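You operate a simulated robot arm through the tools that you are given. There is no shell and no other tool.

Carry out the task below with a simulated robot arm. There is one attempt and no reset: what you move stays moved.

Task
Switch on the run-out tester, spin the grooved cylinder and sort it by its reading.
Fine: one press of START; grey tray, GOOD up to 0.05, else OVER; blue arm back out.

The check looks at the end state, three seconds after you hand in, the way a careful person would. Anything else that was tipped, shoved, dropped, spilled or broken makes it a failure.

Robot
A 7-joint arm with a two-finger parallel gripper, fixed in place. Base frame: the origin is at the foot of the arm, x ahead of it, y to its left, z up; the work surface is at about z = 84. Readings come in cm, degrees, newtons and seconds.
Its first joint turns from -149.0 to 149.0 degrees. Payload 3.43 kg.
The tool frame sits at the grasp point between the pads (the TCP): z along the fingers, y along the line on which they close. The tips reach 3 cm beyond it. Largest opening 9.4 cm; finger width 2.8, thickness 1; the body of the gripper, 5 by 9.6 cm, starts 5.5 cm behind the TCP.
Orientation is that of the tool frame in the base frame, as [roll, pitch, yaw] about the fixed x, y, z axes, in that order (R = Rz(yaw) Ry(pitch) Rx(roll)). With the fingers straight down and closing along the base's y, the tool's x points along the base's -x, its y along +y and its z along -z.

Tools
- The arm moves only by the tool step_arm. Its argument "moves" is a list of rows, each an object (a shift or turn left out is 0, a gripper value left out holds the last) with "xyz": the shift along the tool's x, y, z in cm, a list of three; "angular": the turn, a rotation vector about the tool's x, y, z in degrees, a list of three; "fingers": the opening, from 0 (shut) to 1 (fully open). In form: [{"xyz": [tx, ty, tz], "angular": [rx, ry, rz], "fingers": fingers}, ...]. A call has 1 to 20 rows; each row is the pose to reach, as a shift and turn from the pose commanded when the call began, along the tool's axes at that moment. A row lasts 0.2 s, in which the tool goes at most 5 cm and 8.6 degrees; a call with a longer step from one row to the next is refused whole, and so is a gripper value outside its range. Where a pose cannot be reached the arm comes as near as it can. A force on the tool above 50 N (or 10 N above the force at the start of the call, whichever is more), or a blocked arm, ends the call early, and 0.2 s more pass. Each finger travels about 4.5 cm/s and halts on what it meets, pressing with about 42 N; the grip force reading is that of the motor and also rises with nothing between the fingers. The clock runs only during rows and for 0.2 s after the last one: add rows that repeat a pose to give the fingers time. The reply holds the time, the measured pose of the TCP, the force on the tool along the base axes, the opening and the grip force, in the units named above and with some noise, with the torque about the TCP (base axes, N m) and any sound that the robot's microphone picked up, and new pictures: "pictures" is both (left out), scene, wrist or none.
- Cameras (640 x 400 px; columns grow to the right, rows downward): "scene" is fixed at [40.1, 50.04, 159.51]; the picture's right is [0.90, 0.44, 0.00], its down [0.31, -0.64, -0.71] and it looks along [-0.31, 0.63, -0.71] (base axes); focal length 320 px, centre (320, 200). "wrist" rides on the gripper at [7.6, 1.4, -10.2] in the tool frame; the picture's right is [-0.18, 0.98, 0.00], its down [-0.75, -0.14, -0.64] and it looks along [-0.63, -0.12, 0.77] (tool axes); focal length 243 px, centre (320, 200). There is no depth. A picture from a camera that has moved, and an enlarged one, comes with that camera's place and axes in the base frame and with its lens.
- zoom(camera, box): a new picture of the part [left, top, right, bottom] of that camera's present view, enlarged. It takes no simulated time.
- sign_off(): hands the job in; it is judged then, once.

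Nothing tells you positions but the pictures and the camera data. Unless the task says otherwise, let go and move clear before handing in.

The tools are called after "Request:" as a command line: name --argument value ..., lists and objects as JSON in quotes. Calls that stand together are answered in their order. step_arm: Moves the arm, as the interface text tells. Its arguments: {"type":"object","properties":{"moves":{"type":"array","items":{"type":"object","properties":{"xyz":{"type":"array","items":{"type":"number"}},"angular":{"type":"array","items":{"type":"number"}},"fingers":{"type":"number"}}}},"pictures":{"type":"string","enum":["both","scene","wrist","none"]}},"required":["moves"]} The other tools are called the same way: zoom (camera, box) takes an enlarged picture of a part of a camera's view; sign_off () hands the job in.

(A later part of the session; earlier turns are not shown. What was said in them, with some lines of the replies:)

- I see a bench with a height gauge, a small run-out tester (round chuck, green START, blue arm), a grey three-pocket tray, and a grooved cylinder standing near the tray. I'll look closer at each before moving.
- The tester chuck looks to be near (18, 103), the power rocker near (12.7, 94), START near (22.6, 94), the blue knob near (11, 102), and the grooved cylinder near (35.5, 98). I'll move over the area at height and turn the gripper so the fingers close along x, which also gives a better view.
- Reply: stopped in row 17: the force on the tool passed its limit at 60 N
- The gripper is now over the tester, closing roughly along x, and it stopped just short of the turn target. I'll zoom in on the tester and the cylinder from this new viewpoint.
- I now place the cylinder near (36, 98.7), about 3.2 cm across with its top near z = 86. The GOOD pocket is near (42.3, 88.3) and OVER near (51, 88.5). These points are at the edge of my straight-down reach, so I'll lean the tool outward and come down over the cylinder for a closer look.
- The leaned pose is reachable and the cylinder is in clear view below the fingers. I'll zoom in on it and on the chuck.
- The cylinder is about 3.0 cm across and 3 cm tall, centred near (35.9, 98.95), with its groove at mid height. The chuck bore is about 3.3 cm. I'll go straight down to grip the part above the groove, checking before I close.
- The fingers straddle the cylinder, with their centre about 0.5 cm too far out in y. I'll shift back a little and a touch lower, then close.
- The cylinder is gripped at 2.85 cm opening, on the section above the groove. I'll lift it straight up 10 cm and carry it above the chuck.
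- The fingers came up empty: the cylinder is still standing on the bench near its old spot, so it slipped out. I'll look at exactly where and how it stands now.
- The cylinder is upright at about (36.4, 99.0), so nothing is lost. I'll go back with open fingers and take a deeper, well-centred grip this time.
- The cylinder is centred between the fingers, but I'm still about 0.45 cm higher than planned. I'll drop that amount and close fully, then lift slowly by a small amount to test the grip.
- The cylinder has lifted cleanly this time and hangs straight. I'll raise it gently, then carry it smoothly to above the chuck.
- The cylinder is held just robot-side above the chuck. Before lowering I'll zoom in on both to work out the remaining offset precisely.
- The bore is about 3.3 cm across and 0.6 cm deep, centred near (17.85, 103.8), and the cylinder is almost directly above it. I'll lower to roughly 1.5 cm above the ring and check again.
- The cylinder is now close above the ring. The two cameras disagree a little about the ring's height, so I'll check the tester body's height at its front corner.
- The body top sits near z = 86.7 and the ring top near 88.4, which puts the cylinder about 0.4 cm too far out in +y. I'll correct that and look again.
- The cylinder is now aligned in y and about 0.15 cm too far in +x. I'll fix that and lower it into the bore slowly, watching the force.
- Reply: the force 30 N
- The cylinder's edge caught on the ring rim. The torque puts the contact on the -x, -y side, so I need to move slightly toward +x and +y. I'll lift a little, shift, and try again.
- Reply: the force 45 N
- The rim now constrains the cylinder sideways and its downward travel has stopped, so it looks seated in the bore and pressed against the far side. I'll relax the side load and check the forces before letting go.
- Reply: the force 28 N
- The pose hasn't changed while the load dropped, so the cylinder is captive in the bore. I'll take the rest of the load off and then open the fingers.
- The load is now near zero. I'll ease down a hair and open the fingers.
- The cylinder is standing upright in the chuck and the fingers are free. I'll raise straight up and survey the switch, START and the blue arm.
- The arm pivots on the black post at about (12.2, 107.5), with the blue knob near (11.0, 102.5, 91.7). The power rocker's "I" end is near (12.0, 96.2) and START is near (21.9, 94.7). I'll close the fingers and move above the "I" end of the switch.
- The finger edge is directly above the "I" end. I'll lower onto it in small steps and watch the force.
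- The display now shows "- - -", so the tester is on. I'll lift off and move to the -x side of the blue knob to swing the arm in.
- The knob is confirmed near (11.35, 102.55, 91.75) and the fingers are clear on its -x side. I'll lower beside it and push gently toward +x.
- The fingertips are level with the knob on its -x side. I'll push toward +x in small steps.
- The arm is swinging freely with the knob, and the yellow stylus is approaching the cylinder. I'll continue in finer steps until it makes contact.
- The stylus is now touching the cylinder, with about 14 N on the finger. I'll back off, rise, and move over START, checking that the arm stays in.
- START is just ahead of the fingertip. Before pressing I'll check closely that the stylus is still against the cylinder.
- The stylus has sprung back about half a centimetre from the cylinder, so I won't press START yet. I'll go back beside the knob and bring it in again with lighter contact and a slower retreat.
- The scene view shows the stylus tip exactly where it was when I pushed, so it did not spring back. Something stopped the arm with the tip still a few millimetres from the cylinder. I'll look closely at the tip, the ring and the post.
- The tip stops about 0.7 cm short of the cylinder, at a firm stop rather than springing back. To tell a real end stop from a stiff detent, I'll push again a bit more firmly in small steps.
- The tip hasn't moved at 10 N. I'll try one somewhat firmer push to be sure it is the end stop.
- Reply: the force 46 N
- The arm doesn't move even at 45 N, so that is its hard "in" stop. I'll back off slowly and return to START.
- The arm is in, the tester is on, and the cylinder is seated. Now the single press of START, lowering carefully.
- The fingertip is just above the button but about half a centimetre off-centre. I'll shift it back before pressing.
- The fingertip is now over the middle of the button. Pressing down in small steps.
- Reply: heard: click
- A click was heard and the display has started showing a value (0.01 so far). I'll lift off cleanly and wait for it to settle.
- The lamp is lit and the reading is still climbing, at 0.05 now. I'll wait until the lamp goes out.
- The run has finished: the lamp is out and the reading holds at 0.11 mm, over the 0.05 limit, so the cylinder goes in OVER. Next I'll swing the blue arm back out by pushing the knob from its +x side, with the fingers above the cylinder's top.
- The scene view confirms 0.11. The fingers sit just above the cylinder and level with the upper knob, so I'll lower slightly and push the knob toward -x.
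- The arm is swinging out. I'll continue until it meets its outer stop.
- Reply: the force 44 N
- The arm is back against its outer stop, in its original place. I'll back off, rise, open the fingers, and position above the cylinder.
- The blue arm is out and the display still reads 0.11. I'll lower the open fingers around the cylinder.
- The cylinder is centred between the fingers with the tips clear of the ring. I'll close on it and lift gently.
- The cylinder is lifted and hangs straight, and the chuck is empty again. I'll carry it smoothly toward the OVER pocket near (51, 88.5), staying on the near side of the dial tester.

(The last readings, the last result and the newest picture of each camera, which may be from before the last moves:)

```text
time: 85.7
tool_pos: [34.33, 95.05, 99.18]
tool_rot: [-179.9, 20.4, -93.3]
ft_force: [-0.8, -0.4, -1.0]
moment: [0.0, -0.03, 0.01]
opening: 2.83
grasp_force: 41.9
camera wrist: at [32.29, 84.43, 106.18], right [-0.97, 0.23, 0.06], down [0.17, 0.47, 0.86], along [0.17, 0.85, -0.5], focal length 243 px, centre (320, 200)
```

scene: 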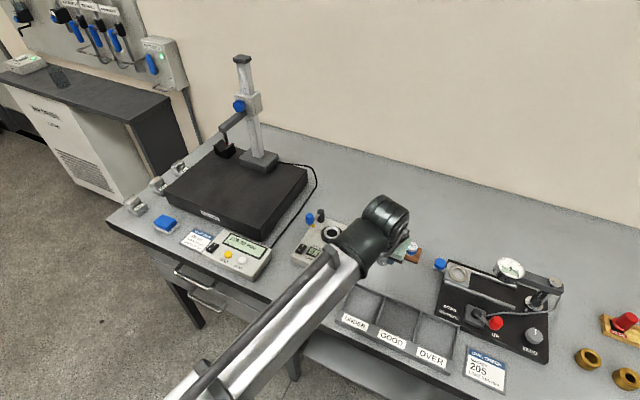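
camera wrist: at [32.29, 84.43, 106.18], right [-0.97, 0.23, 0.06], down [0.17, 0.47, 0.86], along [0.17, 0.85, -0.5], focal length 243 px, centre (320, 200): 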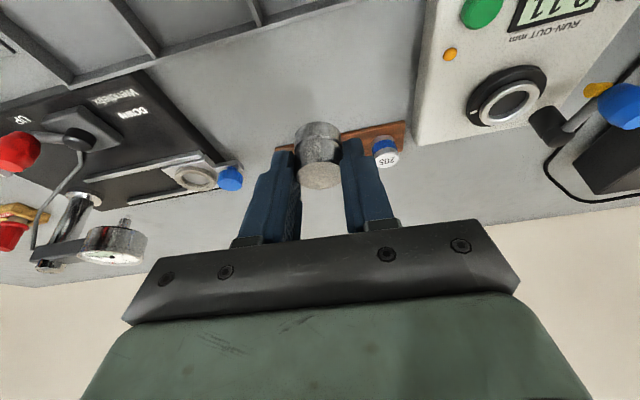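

The cylinder is still held firmly halfway across. Continuing to above the OVER pocket.

Request:
step_arm --moves '[{"xyz": [0.12, -0.34, -0.05]}, {"xyz": [0.37, -1.02, -0.14]}, {"xyz": [0.74, -2.04, -0.28]}, {"xyz": [1.2, -3.4, -0.46]}, {"xyz": [1.75, -4.93, -0.66]}, {"xyz": [2.3, -6.46, -0.86]}, {"xyz": [2.83, -7.99, -1.06]}, {"xyz": [3.37, -9.52, -1.26]}, {"xyz": [3.9, -11.05, -1.46]}, {"xyz": [4.45, -12.58, -1.66]}, {"xyz": [4.93, -13.94, -1.84]}, {"xyz": [5.35, -15.13, -2.0]}, {"xyz": [5.68, -16.1, -2.12]}, {"xyz": [5.9, -16.8, -2.2]}, {"xyz": [6.05, -17.13, -2.25]}, {"xyz": [6.05, -17.13, -2.25]}]'

Request:
zoom --camera "wrist" --box '[180, 0, 500, 220]'

Request:
zoom --camera "scene" --box '[330, 250, 530, 390]'

```text
time: 89.1
tool_pos: [51.0, 87.68, 99.47]
tool_rot: [-179.9, 20.4, -93.2]
ft_force: [0.0, 0.6, -0.6]
moment: [0.01, 0.0, 0.0]
opening: 2.85
grasp_force: 42.7
camera wrist: at [49.02, 77.04, 106.26], right [-0.97, 0.23, 0.06], down [0.17, 0.47, 0.86], along [0.17, 0.85, -0.5], focal length 243 px, centre (320, 200)
```

scene: 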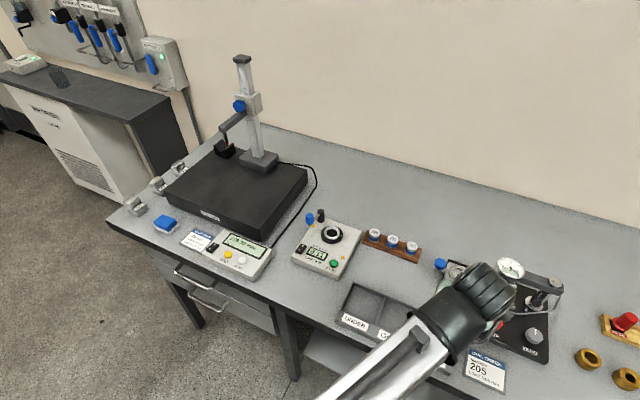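
wrist: 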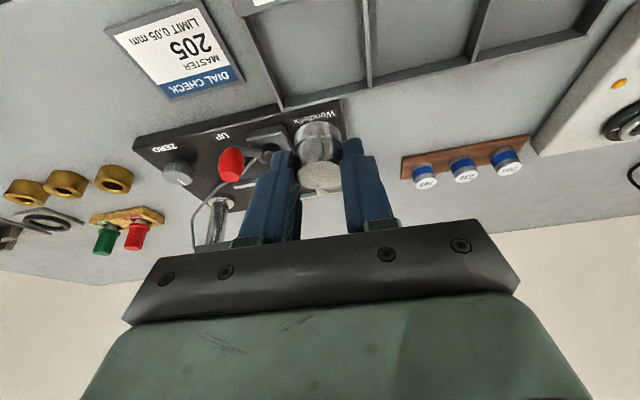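

```text
1.82 times, centred on (340, 110) of wrist
camera zoom: at [49.02, 77.04, 106.26], right [-0.97, 0.23, 0.06], down [0.17, 0.47, 0.86], along [0.17, 0.85, -0.5], focal length 441 px, centre (284, 364)
```

zoom: 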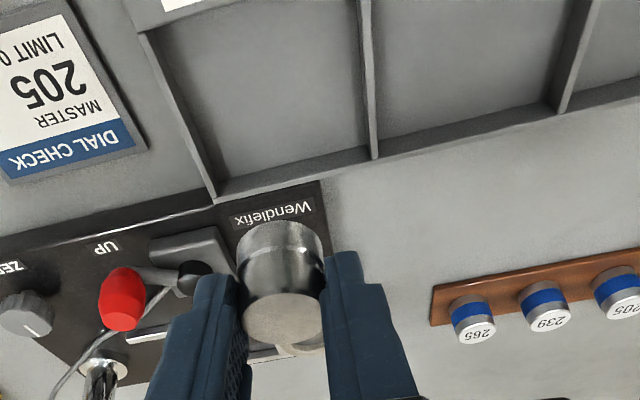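

```text
2.86 times, centred on (430, 320) of scene
camera zoom: at [40.1, 50.04, 159.51], right [0.9, 0.44, 0.0], down [0.31, -0.64, -0.71], along [-0.31, 0.63, -0.71], focal length 913 px, centre (6, -143)
```

zoom: 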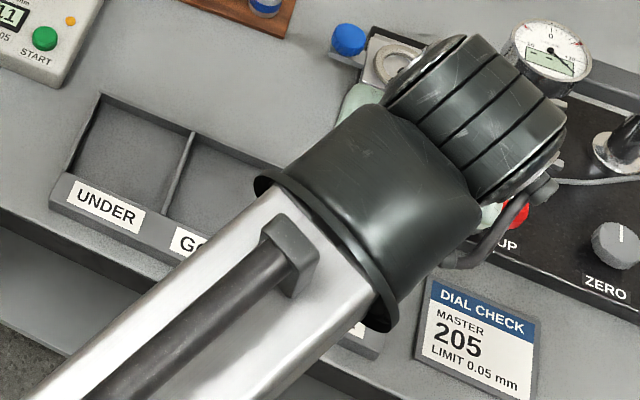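

The OVER pocket floor spans roughly x 46.9–54.5 and y 85–92.7, and the cylinder is nearly over its centre. I'll shift slightly and lower into it gently.

Request:
step_arm --moves '[{"xyz": [0.1, 0.1, 0.3]}, {"xyz": [0.35, 0.32, 1.05]}, {"xyz": [0.7, 0.32, 2.1]}, {"xyz": [1.05, 0.32, 3.15]}, {"xyz": [1.4, 0.32, 4.2]}, {"xyz": [1.75, 0.32, 5.25]}, {"xyz": [2.1, 0.32, 6.3]}, {"xyz": [2.45, 0.32, 7.35]}, {"xyz": [2.75, 0.32, 8.25]}, {"xyz": [3.0, 0.32, 9.0]}, {"xyz": [3.1, 0.32, 9.3]}, {"xyz": [3.1, 0.32, 9.3]}]'

Request:
zoom --camera "wrist" --box '[220, 40, 440, 200]'

```text
time: 91.7
tool_pos: [50.84, 87.91, 89.51]
tool_rot: [-179.9, 20.4, -93.2]
ft_force: [0.1, 0.3, -0.2]
moment: [-0.01, 0.02, -0.02]
opening: 2.83
grasp_force: 42.0
camera wrist: at [48.85, 77.32, 96.34], right [-0.97, 0.23, 0.06], down [0.17, 0.47, 0.86], along [0.17, 0.85, -0.5], focal length 243 px, centre (320, 200)
```

scene: 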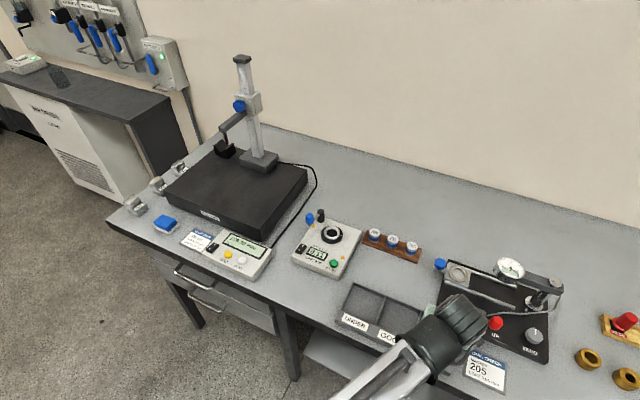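
wrist: 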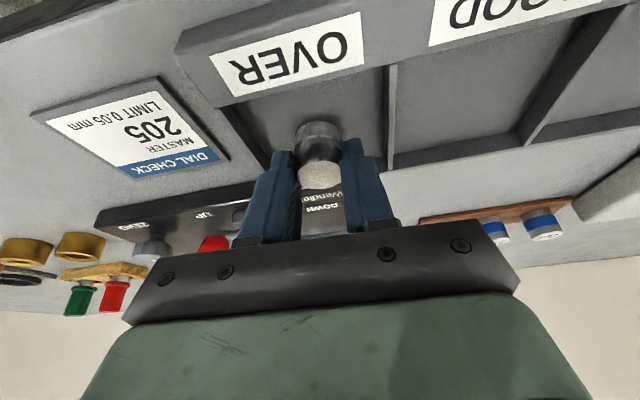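

```text
2.50 times, centred on (330, 120) of wrist
camera zoom: at [48.85, 77.32, 96.34], right [-0.97, 0.23, 0.06], down [0.17, 0.47, 0.86], along [0.17, 0.85, -0.5], focal length 606 px, centre (295, 400)
```

zoom: 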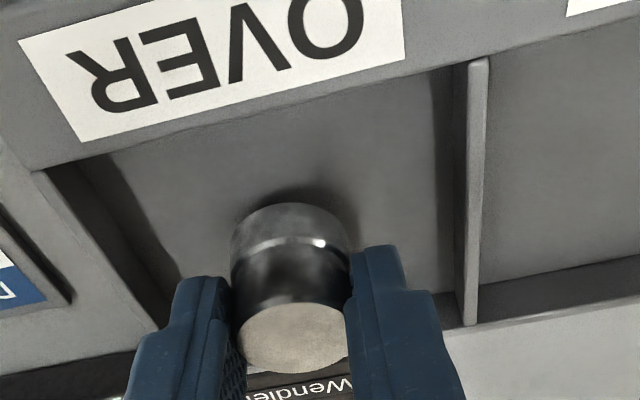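

The cylinder is inside the OVER pocket, about 1 cm above its floor and well clear of the walls. I'll lower the last bit while watching for contact.

Request:
step_arm --moves '[{"xyz": [0.1, 0, 0.28]}, {"xyz": [0.21, 0, 0.56]}, {"xyz": [0.21, 0, 0.56]}]' --pictures "none"

Request:
step_arm --moves '[{"xyz": [0.07, 0, 0.19]}, {"xyz": [0.07, 0, 0.19]}]' --pictures "none"

Request:
step_arm --moves '[{"xyz": [0.07, 0, 0.19]}, {"xyz": [0.07, 0, 0.19]}]' --pictures "wrist"

```text
time: 92.5
tool_pos: [50.9, 88.02, 88.88]
tool_rot: [-179.9, 20.5, -93.2]
ft_force: [-0.2, -0.7, -1.1]
moment: [0.01, -0.01, 0.01]
opening: 2.83
grasp_force: 42.3
```

```text
time: 93.1
tool_pos: [50.93, 88.05, 88.66]
tool_rot: [-179.9, 20.3, -93.2]
ft_force: [0.5, -0.4, 5.2]
moment: [0.01, -0.04, -0.05]
opening: 2.83
grasp_force: 41.9
```

```text
time: 93.7
tool_pos: [50.85, 88.06, 88.58]
tool_rot: [-179.9, 20.5, -93.3]
ft_force: [2.8, 0.0, 22.0]
moment: [0.09, -0.19, -0.07]
opening: 2.85
grasp_force: 42.6
camera wrist: at [48.87, 77.38, 95.46], right [-0.97, 0.23, 0.06], down [0.17, 0.47, 0.87], along [0.17, 0.85, -0.5], focal length 243 px, centre (320, 200)
```

wrist: 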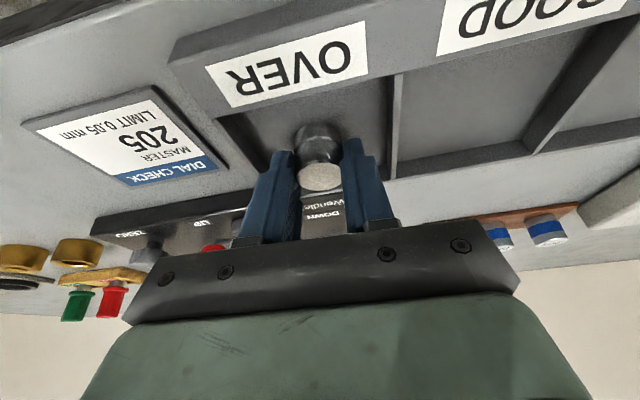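

The cylinder is on the pocket floor (22 N). I'll ease up slightly to unload it, open the fingers, and rise straight up.

Request:
step_arm --moves '[{"xyz": [-0.1, 0, -0.26]}, {"xyz": [-0.1, 0, -0.26]}, {"xyz": [-0.1, 0, -0.26], "fingers": 0.36}, {"xyz": [-0.1, 0, -0.26], "fingers": 0.45}, {"xyz": [-0.1, 0, -0.26], "fingers": 0.45}, {"xyz": [-0.1, 0, -0.26], "fingers": 0.45}]' --pictures "wrist"

Request:
zoom --camera "wrist" --box '[220, 60, 440, 220]'

```text
time: 95.1
tool_pos: [51.04, 88.01, 88.69]
tool_rot: [-179.9, 20.4, -93.2]
ft_force: [0.7, 0.0, -0.1]
moment: [-0.02, -0.01, 0.01]
opening: 4.21
grasp_force: 0.0
camera wrist: at [48.9, 77.39, 95.63], right [-0.97, 0.23, 0.06], down [0.17, 0.47, 0.86], along [0.17, 0.85, -0.5], focal length 243 px, centre (320, 200)
```

wrist: 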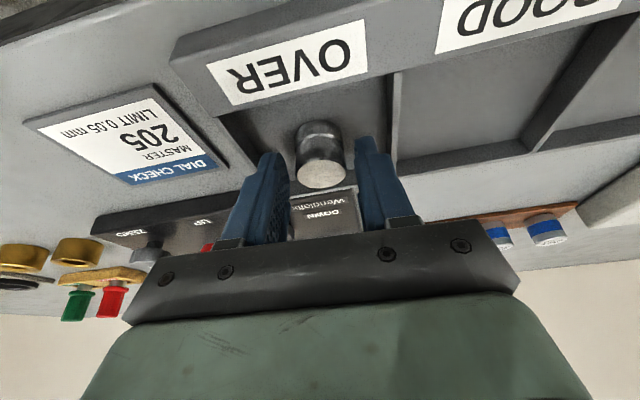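

```text
2.50 times, centred on (330, 140) of wrist
camera zoom: at [48.9, 77.39, 95.63], right [-0.97, 0.23, 0.06], down [0.17, 0.47, 0.86], along [0.17, 0.85, -0.5], focal length 606 px, centre (295, 350)
```

zoom: 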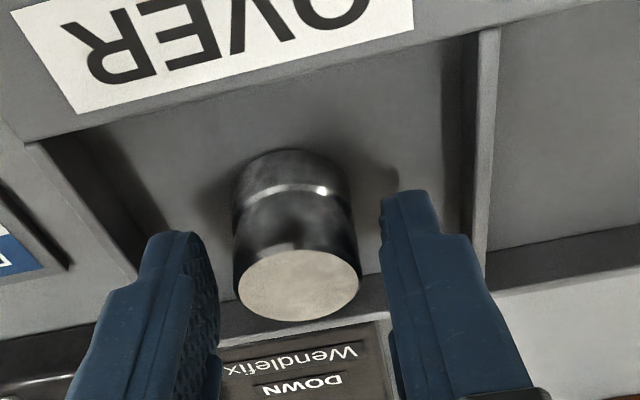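

The cylinder stands upright in the OVER pocket, free of the fingers. I'll rise straight up and move well clear, then check everything.

Request:
step_arm --moves '[{"xyz": [-0.35, 0, -0.94]}, {"xyz": [-1.05, 0, -2.81]}, {"xyz": [-2.1, 0, -5.62]}, {"xyz": [-3.5, 0, -9.37]}, {"xyz": [-5.0, 0, -13.4]}, {"xyz": [-6.3, 0, -16.9]}, {"xyz": [-6.0, 3.5, -18.0]}, {"xyz": [-6.0, 7.5, -19.0]}, {"xyz": [-5.5, 11.5, -20.0]}, {"xyz": [-4.5, 15.5, -20.5]}, {"xyz": [-3.5, 19.5, -20.5]}, {"xyz": [-2.5, 23.5, -20.5]}, {"xyz": [-1.5, 27.5, -20.5]}, {"xyz": [-1.5, 31.5, -20.5]}, {"xyz": [-1.5, 35.5, -20.5]}, {"xyz": [-1.5, 39.5, -20.5]}, {"xyz": [-1.5, 43.5, -20.5]}, {"xyz": [-1.5, 43.5, -20.5]}]'

Request:
zoom --camera "scene" --box '[330, 250, 530, 390]'

Request:
zoom --camera "scene" --box '[270, 190, 430, 290]'

```text
time: 98.9
tool_pos: [6.9, 84.92, 108.14]
tool_rot: [-179.9, 20.4, -93.2]
ft_force: [-0.4, 0.0, -0.5]
moment: [0.01, 0.03, -0.02]
opening: 4.21
grasp_force: 0.0
camera wrist: at [4.89, 74.17, 115.1], right [-0.97, 0.23, 0.06], down [0.17, 0.47, 0.86], along [0.17, 0.85, -0.5], focal length 243 px, centre (320, 200)
```

scene: 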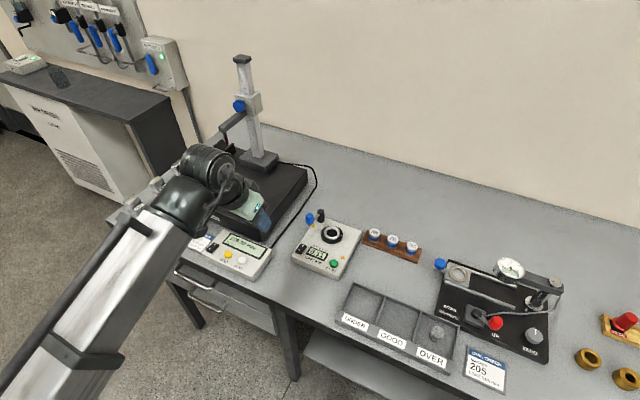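
wrist: 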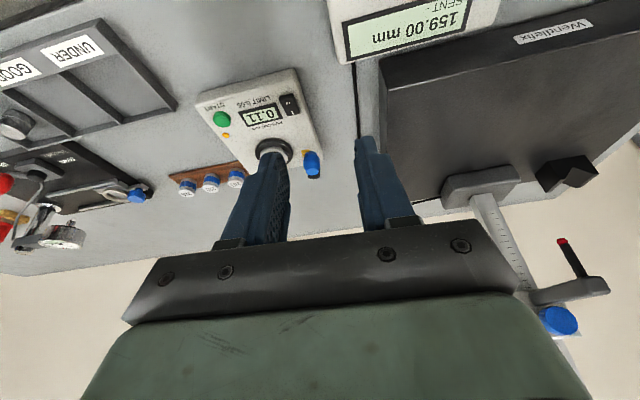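

```text
2.86 times, centred on (430, 320) of scene
camera zoom: at [40.1, 50.04, 159.51], right [0.9, 0.44, 0.0], down [0.31, -0.64, -0.71], along [-0.31, 0.63, -0.71], focal length 913 px, centre (6, -143)
```

zoom: 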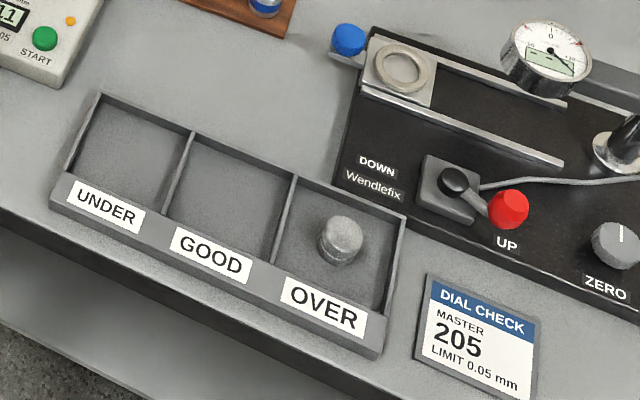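

```text
4.00 times, centred on (350, 240) of scene
camera zoom: at [40.1, 50.04, 159.51], right [0.9, 0.44, 0.0], down [0.31, -0.64, -0.71], along [-0.31, 0.63, -0.71], focal length 1278 px, centre (200, 40)
```

zoom: 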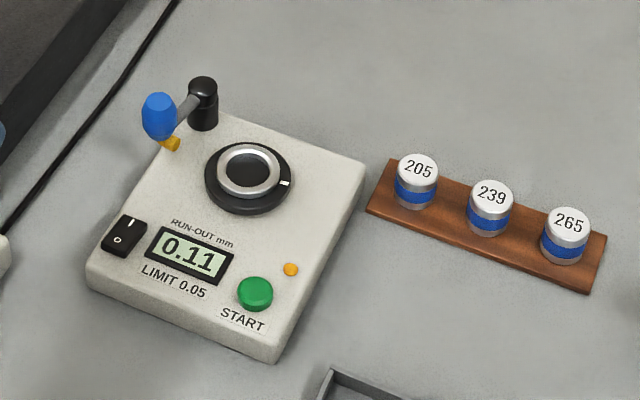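

The cylinder stands in the OVER pocket, the display reads 0.11, and the blue arm is out exactly where it started. Everything else is undisturbed and the gripper is clear, so I'm handing in.

Request:
sign_off

```text
The job is handed in.
```

The grooved cylinder read 0.11 mm of run-out, over the 0.05 limit, so it is now standing upright in the OVER pocket of the grey tray.

- **Tester:** I switched it on and pressed START once; the reading held at 0.11 after the lamp went out. The tester is still on.
- **Blue arm:** it is back out against its outer stop, in the same place as at the start.
- **Stylus gap:** with the arm pushed fully in, a 45 N push could not move it any further. The yellow tip still looked about 0.7 cm short of the cylinder, but the tester ran normally and gave a reading.
- **First pick-up slipped:** the cylinder came out of the fingers on the first lift and stayed standing about half a centimetre from its spot. The second grip held.

Nothing else on the bench looked moved in the last pictures, and the gripper is empty and clear.
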